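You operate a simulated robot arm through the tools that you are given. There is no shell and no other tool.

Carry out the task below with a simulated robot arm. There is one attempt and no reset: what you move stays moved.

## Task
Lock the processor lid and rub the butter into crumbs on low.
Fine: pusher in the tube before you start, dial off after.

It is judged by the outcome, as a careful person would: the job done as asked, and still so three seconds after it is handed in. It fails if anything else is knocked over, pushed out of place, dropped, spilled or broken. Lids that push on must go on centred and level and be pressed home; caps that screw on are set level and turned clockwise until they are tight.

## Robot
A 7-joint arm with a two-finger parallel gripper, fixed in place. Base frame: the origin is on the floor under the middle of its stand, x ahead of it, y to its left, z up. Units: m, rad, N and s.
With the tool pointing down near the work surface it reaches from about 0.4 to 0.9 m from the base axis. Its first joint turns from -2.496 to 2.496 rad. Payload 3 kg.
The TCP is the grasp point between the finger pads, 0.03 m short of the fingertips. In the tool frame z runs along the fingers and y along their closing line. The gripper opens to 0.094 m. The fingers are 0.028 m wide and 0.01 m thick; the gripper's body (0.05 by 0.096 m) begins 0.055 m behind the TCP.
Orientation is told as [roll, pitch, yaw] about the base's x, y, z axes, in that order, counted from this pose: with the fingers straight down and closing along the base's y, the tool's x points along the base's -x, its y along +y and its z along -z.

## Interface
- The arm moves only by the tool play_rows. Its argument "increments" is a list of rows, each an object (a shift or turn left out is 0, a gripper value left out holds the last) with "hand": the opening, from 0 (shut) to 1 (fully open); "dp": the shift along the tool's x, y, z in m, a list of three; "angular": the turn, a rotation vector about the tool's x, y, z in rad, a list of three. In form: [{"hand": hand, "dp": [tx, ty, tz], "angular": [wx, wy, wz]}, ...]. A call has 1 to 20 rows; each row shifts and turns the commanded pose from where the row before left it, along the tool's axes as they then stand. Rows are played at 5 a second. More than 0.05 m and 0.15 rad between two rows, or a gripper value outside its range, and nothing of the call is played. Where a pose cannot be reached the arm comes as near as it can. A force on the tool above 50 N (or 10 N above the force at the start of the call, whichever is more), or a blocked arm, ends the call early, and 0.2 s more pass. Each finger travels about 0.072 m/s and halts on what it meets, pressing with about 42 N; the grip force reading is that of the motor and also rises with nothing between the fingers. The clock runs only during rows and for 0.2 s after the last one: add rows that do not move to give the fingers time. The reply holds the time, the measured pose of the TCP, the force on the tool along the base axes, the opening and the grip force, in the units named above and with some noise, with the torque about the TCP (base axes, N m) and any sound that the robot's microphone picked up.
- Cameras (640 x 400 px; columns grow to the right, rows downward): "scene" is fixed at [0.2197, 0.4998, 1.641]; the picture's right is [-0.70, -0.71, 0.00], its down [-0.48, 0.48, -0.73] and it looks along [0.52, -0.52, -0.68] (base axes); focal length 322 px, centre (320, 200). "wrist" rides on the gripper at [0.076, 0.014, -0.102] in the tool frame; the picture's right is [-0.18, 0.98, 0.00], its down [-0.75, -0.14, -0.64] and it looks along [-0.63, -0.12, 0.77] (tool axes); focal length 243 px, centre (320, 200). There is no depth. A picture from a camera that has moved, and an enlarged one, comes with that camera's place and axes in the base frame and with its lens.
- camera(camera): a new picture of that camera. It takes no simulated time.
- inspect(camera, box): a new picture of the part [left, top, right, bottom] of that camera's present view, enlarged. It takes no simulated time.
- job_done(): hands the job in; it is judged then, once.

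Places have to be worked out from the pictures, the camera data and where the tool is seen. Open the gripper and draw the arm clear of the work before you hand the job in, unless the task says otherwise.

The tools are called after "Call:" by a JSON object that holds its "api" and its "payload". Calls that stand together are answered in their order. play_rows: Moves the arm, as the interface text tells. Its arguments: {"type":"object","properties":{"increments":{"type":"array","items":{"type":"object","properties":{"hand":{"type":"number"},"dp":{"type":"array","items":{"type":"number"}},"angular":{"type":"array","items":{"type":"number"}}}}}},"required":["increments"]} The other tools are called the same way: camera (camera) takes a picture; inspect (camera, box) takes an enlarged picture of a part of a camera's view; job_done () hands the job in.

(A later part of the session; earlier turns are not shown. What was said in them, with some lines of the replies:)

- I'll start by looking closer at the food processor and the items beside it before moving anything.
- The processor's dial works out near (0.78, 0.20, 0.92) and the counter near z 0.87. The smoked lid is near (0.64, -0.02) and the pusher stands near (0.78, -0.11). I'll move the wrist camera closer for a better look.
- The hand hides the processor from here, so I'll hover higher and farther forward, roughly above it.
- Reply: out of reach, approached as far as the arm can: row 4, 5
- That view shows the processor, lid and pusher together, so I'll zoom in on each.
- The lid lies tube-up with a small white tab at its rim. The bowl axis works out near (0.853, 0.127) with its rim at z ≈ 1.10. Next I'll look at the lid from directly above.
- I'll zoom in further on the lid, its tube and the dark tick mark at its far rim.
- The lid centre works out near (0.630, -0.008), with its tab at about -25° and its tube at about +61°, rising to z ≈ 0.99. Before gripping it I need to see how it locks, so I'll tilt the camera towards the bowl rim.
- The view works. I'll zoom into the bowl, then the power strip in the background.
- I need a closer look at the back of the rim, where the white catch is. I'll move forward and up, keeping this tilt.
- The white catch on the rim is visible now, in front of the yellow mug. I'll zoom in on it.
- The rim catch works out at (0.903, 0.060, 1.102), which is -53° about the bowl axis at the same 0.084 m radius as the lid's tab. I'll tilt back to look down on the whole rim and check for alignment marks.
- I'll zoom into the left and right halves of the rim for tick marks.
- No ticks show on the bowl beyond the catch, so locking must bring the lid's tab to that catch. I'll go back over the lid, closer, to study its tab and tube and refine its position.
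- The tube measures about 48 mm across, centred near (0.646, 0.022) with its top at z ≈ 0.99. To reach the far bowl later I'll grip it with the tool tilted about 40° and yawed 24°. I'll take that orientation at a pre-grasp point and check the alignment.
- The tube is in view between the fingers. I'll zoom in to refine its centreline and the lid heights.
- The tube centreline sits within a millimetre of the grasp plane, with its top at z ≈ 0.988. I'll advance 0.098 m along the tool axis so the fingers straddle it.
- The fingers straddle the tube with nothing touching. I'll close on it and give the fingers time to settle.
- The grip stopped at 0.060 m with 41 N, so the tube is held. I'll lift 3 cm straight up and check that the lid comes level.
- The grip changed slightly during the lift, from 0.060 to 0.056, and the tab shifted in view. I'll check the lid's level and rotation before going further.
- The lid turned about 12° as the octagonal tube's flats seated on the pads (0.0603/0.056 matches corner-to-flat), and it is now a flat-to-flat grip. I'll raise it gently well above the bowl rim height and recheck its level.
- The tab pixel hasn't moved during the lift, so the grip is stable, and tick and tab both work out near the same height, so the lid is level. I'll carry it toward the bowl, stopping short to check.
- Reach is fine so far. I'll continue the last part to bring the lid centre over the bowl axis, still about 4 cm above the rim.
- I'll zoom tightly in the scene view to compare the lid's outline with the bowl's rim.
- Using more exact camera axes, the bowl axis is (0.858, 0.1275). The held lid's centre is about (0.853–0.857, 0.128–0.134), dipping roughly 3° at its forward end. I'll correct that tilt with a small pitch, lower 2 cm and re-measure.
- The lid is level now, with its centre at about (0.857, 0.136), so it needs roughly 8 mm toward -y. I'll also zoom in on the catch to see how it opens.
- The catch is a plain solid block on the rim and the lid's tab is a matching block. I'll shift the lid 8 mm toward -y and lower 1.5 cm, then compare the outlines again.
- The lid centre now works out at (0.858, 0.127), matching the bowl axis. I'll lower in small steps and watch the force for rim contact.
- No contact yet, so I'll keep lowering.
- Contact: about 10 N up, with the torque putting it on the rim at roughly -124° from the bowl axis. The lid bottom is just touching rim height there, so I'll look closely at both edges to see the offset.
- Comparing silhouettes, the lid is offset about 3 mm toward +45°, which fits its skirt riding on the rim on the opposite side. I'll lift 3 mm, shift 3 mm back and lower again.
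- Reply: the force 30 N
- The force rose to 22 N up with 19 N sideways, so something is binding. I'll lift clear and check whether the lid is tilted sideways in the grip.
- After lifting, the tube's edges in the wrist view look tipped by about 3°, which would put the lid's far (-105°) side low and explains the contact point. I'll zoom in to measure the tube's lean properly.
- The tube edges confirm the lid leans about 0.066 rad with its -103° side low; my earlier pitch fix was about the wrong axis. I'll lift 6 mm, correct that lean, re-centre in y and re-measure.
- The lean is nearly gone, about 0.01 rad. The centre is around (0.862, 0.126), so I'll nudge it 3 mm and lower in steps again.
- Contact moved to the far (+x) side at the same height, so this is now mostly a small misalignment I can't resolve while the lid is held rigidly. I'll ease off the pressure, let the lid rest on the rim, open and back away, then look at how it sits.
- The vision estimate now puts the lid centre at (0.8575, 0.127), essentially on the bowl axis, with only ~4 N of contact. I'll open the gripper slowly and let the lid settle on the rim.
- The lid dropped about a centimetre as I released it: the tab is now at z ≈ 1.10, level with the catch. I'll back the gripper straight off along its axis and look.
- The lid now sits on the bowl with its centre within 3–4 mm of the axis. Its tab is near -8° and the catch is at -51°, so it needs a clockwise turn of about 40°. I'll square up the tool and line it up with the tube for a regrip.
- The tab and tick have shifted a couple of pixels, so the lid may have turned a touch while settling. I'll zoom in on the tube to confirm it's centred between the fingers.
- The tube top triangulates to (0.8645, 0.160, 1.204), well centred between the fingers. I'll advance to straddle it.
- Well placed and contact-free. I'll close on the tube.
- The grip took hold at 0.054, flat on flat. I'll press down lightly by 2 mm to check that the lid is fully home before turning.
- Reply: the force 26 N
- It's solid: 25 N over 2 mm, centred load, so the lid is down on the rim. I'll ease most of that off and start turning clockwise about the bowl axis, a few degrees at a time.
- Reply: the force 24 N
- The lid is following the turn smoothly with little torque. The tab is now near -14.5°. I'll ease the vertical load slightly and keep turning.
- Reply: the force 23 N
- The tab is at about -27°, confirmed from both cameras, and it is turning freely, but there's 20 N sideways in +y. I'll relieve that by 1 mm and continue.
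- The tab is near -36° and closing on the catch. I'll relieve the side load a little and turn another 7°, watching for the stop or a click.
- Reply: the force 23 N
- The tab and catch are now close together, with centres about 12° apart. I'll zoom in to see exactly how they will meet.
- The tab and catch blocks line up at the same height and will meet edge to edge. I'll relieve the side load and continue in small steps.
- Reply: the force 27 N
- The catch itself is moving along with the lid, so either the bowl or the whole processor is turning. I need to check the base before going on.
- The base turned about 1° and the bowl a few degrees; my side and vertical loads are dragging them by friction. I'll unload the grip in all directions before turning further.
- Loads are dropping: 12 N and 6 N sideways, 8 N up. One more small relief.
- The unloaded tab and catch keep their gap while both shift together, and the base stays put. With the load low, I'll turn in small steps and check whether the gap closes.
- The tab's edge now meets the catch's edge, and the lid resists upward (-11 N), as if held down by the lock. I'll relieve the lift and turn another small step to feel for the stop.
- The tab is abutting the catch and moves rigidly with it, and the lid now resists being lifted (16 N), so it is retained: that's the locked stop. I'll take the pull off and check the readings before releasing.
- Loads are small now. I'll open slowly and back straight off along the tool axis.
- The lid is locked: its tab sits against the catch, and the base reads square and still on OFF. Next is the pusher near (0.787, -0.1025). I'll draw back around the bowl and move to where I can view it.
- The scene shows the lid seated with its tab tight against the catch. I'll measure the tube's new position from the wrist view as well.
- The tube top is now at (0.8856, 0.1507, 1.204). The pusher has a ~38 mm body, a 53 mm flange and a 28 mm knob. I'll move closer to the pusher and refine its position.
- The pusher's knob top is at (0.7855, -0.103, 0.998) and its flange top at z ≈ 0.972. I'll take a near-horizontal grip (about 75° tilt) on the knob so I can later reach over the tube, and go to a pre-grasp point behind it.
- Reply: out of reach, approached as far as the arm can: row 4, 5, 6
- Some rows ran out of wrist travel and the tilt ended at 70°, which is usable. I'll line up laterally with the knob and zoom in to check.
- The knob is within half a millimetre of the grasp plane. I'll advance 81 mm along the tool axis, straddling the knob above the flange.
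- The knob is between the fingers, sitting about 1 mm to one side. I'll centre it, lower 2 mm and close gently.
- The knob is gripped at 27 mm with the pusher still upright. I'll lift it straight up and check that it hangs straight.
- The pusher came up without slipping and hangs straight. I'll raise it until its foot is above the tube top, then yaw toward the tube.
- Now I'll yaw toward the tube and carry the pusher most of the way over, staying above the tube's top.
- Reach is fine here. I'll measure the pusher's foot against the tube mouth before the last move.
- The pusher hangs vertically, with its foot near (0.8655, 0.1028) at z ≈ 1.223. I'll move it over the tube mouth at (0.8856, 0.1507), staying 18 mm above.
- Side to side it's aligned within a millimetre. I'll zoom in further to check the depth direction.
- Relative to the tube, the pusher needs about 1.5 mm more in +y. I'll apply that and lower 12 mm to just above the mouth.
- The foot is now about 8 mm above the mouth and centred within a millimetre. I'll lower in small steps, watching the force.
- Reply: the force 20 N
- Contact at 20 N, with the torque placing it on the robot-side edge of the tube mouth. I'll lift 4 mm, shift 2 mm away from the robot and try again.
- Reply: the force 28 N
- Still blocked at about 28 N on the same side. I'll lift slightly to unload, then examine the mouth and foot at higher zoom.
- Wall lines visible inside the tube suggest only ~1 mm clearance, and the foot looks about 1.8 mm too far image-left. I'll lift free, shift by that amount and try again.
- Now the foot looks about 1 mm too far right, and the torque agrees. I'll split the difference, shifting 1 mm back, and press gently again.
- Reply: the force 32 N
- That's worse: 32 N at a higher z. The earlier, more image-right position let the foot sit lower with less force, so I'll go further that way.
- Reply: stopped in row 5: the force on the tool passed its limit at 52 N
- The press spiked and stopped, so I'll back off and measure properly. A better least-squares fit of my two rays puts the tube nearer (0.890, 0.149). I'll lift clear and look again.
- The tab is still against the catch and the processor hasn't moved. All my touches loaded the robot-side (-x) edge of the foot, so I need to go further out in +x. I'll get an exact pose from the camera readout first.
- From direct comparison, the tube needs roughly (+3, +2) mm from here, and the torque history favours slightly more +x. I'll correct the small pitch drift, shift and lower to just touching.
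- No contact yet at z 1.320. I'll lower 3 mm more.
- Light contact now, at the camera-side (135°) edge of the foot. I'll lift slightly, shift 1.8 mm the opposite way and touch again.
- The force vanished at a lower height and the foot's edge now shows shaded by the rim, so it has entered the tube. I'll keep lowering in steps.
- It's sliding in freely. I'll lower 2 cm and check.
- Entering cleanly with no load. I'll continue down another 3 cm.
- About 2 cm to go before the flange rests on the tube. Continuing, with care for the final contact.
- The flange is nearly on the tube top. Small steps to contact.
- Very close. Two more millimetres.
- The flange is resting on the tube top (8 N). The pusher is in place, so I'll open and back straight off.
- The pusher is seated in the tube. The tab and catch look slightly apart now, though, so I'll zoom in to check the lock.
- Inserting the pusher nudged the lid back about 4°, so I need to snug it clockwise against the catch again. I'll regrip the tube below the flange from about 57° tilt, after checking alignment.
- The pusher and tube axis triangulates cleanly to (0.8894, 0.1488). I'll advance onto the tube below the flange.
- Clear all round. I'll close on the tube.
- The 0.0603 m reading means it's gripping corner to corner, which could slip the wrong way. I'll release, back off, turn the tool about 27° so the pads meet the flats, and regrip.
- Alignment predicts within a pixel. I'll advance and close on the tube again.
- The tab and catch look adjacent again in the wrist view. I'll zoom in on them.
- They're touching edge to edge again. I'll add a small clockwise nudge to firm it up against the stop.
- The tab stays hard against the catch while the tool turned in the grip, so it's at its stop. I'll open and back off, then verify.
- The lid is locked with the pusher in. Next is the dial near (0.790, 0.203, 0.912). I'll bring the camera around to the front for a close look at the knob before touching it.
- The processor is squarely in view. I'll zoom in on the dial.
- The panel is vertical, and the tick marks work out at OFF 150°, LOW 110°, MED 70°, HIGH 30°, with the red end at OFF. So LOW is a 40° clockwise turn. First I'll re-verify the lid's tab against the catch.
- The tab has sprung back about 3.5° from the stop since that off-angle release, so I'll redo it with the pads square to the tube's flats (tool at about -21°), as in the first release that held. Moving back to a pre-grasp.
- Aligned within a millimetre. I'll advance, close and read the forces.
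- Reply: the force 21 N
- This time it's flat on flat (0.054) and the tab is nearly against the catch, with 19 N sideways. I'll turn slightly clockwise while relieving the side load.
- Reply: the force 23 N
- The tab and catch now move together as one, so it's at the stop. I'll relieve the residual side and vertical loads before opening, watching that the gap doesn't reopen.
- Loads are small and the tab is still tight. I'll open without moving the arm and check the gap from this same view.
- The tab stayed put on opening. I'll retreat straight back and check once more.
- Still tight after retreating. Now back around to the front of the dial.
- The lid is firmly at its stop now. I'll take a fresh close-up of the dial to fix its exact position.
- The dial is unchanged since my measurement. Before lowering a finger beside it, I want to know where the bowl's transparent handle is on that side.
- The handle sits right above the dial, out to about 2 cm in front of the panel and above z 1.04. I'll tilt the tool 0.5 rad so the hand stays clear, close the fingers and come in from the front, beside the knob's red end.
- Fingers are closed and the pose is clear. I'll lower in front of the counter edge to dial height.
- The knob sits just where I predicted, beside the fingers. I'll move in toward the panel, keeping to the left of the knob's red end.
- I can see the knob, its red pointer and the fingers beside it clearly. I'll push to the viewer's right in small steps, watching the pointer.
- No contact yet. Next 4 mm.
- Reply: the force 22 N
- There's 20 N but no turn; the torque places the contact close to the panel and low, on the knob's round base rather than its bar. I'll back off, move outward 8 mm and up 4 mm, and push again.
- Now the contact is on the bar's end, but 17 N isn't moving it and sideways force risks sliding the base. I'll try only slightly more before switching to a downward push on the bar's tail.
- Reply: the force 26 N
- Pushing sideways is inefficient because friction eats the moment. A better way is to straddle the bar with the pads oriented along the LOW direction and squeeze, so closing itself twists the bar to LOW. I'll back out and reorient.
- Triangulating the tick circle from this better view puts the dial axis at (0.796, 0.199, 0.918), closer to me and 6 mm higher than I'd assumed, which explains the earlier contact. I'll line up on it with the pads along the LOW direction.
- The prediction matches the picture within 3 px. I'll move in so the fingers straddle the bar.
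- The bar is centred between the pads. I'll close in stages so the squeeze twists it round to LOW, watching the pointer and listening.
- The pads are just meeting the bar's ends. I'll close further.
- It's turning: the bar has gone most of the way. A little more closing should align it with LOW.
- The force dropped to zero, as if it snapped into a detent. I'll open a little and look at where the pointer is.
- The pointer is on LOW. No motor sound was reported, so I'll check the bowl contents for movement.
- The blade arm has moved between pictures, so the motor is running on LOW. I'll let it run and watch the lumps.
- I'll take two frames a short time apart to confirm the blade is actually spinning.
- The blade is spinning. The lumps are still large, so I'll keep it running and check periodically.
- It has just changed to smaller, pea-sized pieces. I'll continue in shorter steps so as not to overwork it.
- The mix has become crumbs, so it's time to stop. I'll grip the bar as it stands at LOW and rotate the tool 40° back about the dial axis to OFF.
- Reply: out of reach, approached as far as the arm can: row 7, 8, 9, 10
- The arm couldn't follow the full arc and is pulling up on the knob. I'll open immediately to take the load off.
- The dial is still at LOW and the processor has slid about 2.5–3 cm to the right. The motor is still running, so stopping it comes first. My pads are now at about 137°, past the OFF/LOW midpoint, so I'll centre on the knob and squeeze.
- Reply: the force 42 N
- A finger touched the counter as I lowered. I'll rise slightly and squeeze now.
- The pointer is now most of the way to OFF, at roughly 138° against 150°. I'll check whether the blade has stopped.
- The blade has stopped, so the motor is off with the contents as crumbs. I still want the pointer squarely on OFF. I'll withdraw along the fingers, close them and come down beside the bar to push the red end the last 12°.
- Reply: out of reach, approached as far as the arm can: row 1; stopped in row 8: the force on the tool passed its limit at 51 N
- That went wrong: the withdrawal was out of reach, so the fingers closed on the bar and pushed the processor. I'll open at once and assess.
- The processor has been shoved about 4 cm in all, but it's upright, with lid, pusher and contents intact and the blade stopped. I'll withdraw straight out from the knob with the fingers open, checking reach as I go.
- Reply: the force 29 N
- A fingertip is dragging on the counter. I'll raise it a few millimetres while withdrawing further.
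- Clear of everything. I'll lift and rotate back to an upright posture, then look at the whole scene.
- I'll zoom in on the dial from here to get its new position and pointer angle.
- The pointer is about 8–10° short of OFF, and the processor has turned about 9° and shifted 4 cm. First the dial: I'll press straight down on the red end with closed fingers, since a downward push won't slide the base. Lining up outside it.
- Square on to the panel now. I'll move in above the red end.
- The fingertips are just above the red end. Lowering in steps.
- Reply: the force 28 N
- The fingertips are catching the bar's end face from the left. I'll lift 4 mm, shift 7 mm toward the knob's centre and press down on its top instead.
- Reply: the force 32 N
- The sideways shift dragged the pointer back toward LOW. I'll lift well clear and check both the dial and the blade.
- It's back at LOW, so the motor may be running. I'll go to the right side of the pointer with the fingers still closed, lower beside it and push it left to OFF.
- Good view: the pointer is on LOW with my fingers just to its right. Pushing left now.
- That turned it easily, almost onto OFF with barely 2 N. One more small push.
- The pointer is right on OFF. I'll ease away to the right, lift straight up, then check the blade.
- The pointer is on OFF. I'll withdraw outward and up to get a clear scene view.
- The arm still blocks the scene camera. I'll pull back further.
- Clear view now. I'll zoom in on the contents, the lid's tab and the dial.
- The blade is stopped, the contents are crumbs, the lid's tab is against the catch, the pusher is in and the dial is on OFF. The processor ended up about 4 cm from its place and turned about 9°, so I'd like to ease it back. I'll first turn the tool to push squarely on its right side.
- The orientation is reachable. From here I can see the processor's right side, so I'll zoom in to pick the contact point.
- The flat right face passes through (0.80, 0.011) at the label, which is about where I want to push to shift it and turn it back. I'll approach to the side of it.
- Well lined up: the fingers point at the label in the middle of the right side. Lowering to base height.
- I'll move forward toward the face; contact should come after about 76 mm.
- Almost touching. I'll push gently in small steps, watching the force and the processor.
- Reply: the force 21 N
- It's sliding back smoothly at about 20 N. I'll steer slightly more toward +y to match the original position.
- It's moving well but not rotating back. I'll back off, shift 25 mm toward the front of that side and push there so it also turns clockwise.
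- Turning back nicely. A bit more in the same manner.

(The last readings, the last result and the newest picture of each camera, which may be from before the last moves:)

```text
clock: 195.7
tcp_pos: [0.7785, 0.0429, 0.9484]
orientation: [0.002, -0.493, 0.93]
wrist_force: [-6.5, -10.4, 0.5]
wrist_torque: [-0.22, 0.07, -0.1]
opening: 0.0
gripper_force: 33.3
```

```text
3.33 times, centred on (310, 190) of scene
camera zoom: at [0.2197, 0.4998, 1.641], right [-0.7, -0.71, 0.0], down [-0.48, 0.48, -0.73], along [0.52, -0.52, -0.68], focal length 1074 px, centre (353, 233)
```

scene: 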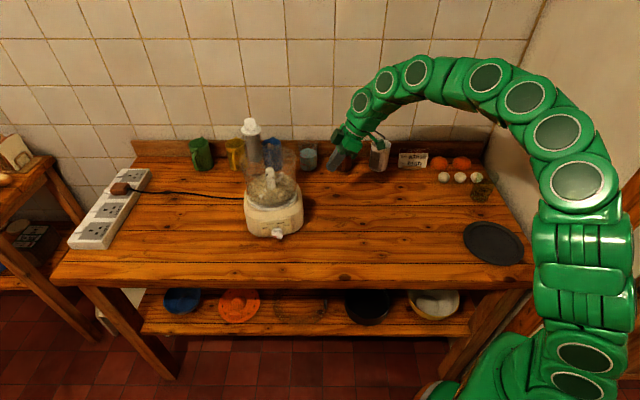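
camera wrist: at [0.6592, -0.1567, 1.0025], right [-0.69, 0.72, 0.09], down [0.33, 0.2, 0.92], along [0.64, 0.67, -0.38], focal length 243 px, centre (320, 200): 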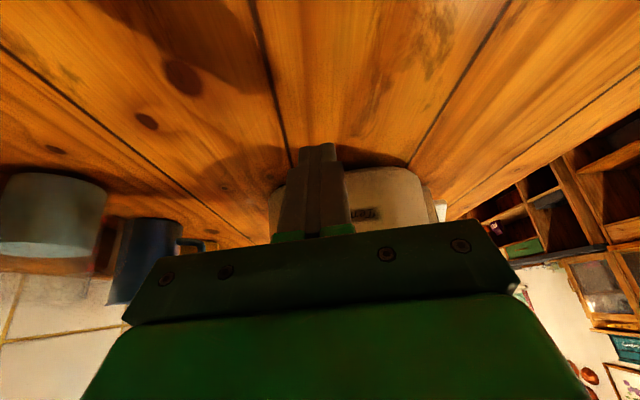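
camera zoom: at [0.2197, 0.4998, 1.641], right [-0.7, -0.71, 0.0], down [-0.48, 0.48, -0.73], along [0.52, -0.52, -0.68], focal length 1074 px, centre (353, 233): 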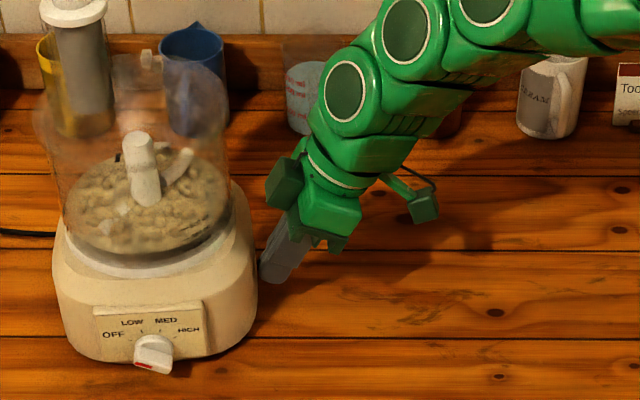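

Nearly there: within about 1.5 cm and 4°. One last small push.

Call:
{"api": "play_rows", "payload": {"increments": [{"dp": [-0.0028, 0.0015, 0.0015]}, {"dp": [-0.0028, 0.0015, 0.0015]}, {}]}}

Call:
{"api": "inspect", "payload": {"camera": "scene", "box": [230, 130, 390, 250]}}

```text
clock: 196.5
tcp_pos: [0.7794, 0.0495, 0.9483]
orientation: [0.002, -0.495, 0.929]
wrist_force: [-4.9, -11.3, -1.0]
wrist_torque: [-0.27, 0.05, -0.12]
opening: 0.0003
gripper_force: 33.9
```

```text
3.33 times, centred on (310, 190) of scene
camera zoom: at [0.2197, 0.4998, 1.641], right [-0.7, -0.71, 0.0], down [-0.48, 0.48, -0.73], along [0.52, -0.52, -0.68], focal length 1074 px, centre (353, 233)
```

zoom: 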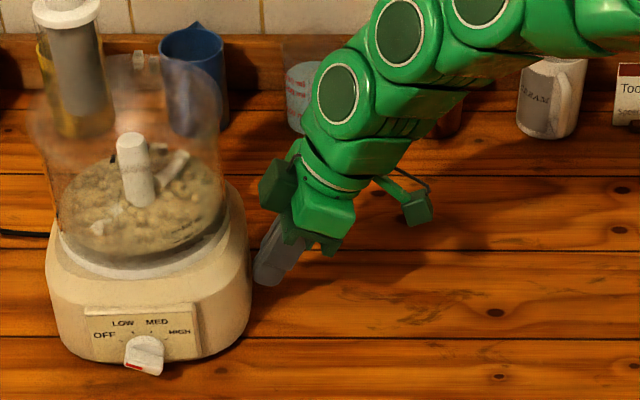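

The processor is back within about a centimetre of where it started. I'll back off, rise and move the arm clear with the gripper open.

Call:
{"api": "play_rows", "payload": {"increments": [{"dp": [0.0132, 0, -0.0071]}, {"dp": [0.0264, 0, -0.0142]}, {"dp": [0.0264, 0, -0.0142]}, {"dp": [-0.0189, 0, -0.0352]}, {"dp": [-0.0189, 0, -0.0352]}, {"dp": [-0.0189, 0, -0.0352]}, {"dp": [-0.0189, 0, -0.0352]}, {"hand": 1.0, "dp": [0.02, 0, -0.03]}, {"dp": [0.03, 0, -0.03]}, {"dp": [0.03, 0, -0.03]}, {}]}}

Call:
{"api": "camera", "payload": {"camera": "scene"}}

Call:
{"api": "inspect", "payload": {"camera": "scene", "box": [215, 110, 305, 250]}}

Call:
{"api": "inspect", "payload": {"camera": "scene", "box": [235, 125, 285, 175]}}

Call:
{"api": "inspect", "payload": {"camera": "scene", "box": [230, 205, 280, 250]}}

```text
clock: 198.9
tcp_pos: [0.6683, -0.1025, 1.1539]
orientation: [0.003, -0.496, 0.93]
wrist_force: [-0.6, 0.2, -0.4]
wrist_torque: [-0.01, -0.03, 0.01]
opening: 0.0942
gripper_force: 0.1
```

```text
taken
```

scene: 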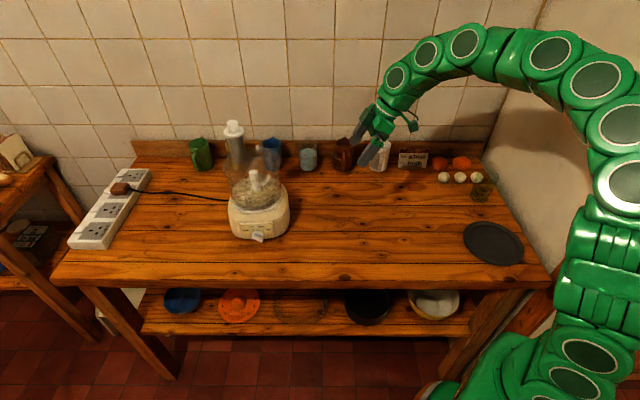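

```text
2.86 times, centred on (260, 180) of scene
camera zoom: at [0.2197, 0.4998, 1.641], right [-0.7, -0.71, 0.0], down [-0.48, 0.48, -0.73], along [0.52, -0.52, -0.68], focal length 921 px, centre (491, 257)
```

zoom: 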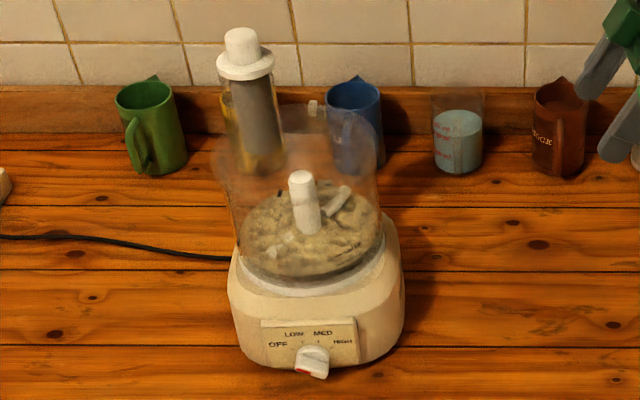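

```text
8.00 times, centred on (260, 150) of scene
camera zoom: at [0.2197, 0.4998, 1.641], right [-0.7, -0.71, 0.0], down [-0.48, 0.48, -0.73], along [0.52, -0.52, -0.68], focal length 2578 px, centre (800, 600)
```

zoom: 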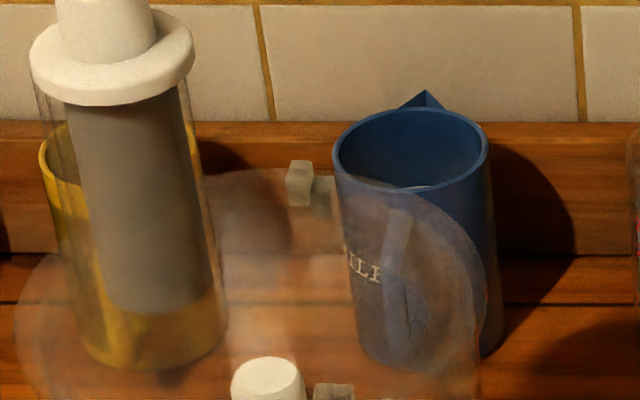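

```text
8.89 times, centred on (255, 228) of scene
camera zoom: at [0.2197, 0.4998, 1.641], right [-0.7, -0.71, 0.0], down [-0.48, 0.48, -0.73], along [0.52, -0.52, -0.68], focal length 2865 px, centre (898, -44)
```

zoom: 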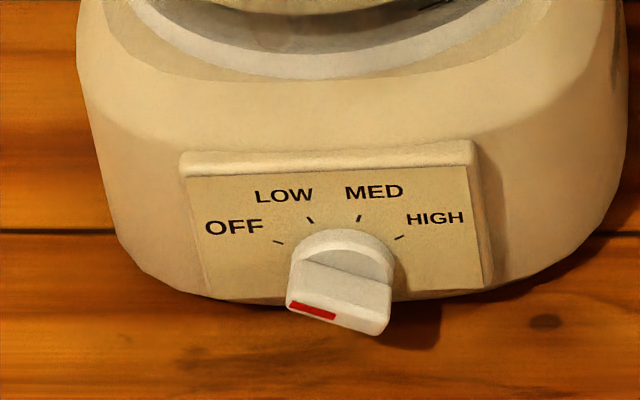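

Everything is in place: tab tight on the catch, pusher in the tube, dial pointer on OFF. A last check on the contents and blade.

Call:
{"api": "inspect", "payload": {"camera": "scene", "box": [228, 160, 288, 215]}}

Call:
{"api": "play_rows", "payload": {"increments": [{"dp": [0.03, 0, -0.03]}, {"dp": [0.03, 0, -0.03]}, {}]}}

Call:
{"api": "inspect", "payload": {"camera": "scene", "box": [228, 160, 288, 215]}}

```text
7.27 times, centred on (258, 188) of scene
camera zoom: at [0.2197, 0.4998, 1.641], right [-0.7, -0.71, 0.0], down [-0.48, 0.48, -0.73], along [0.52, -0.52, -0.68], focal length 2344 px, centre (771, 291)
```

zoom: 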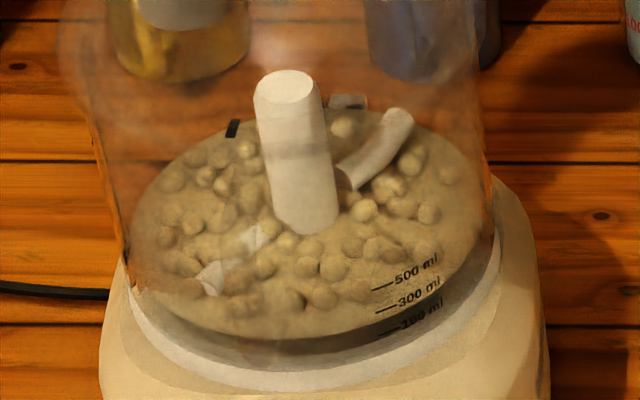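

```text
clock: 199.7
tcp_pos: [0.6203, -0.1672, 1.1763]
orientation: [0.003, -0.495, 0.93]
wrist_force: [-0.1, 0.4, 0.3]
wrist_torque: [0.01, 0.03, 0.0]
opening: 0.0943
gripper_force: 0.1
```

```text
7.27 times, centred on (258, 188) of scene
camera zoom: at [0.2197, 0.4998, 1.641], right [-0.7, -0.71, 0.0], down [-0.48, 0.48, -0.73], along [0.52, -0.52, -0.68], focal length 2344 px, centre (771, 291)
```

zoom: 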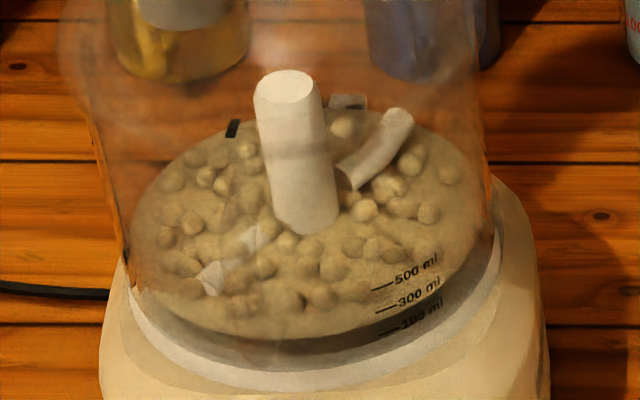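

The blade is still and the butter is rubbed into crumbs. The lid is locked with the pusher in the tube, the dial is on OFF, and the arm is clear with the gripper open. Handing in.

Call:
{"api": "job_done", "payload": {}}

```text
The job is handed in.
```

I handed in the job with the lid locked, the butter rubbed into crumbs on low, the pusher in the tube and the dial on OFF. The processor got pushed about on the counter along the way.

- **Lid:** It is seated on the bowl and turned clockwise until its tab stops against the catch. It slipped back about 4° when the pusher went in, and again after my first re-tightening. I reset it before starting the motor, and it was still tight at the end.
- **Crumbs:** The processor ran about 27 seconds on low. The lumps broke down roughly 16–20 seconds in. The pieces left are small, roughly pea-sized, not a very fine crumb, so check that suits you.
- **Dial:** My first try at OFF stopped the motor with the pointer 12° short. A later nudge knocked the pointer back to LOW for about two seconds before I got it onto OFF. The blade looked to be in the same place afterwards, so I don't think it restarted.
- **Processor moved:** While I was turning the dial, the arm slid the processor about 4 cm and turned it about 9°. I pushed it back to within roughly 1 cm and a few degrees. As far as I could see, nothing spilled or tipped over, and nothing else on the counter moved.
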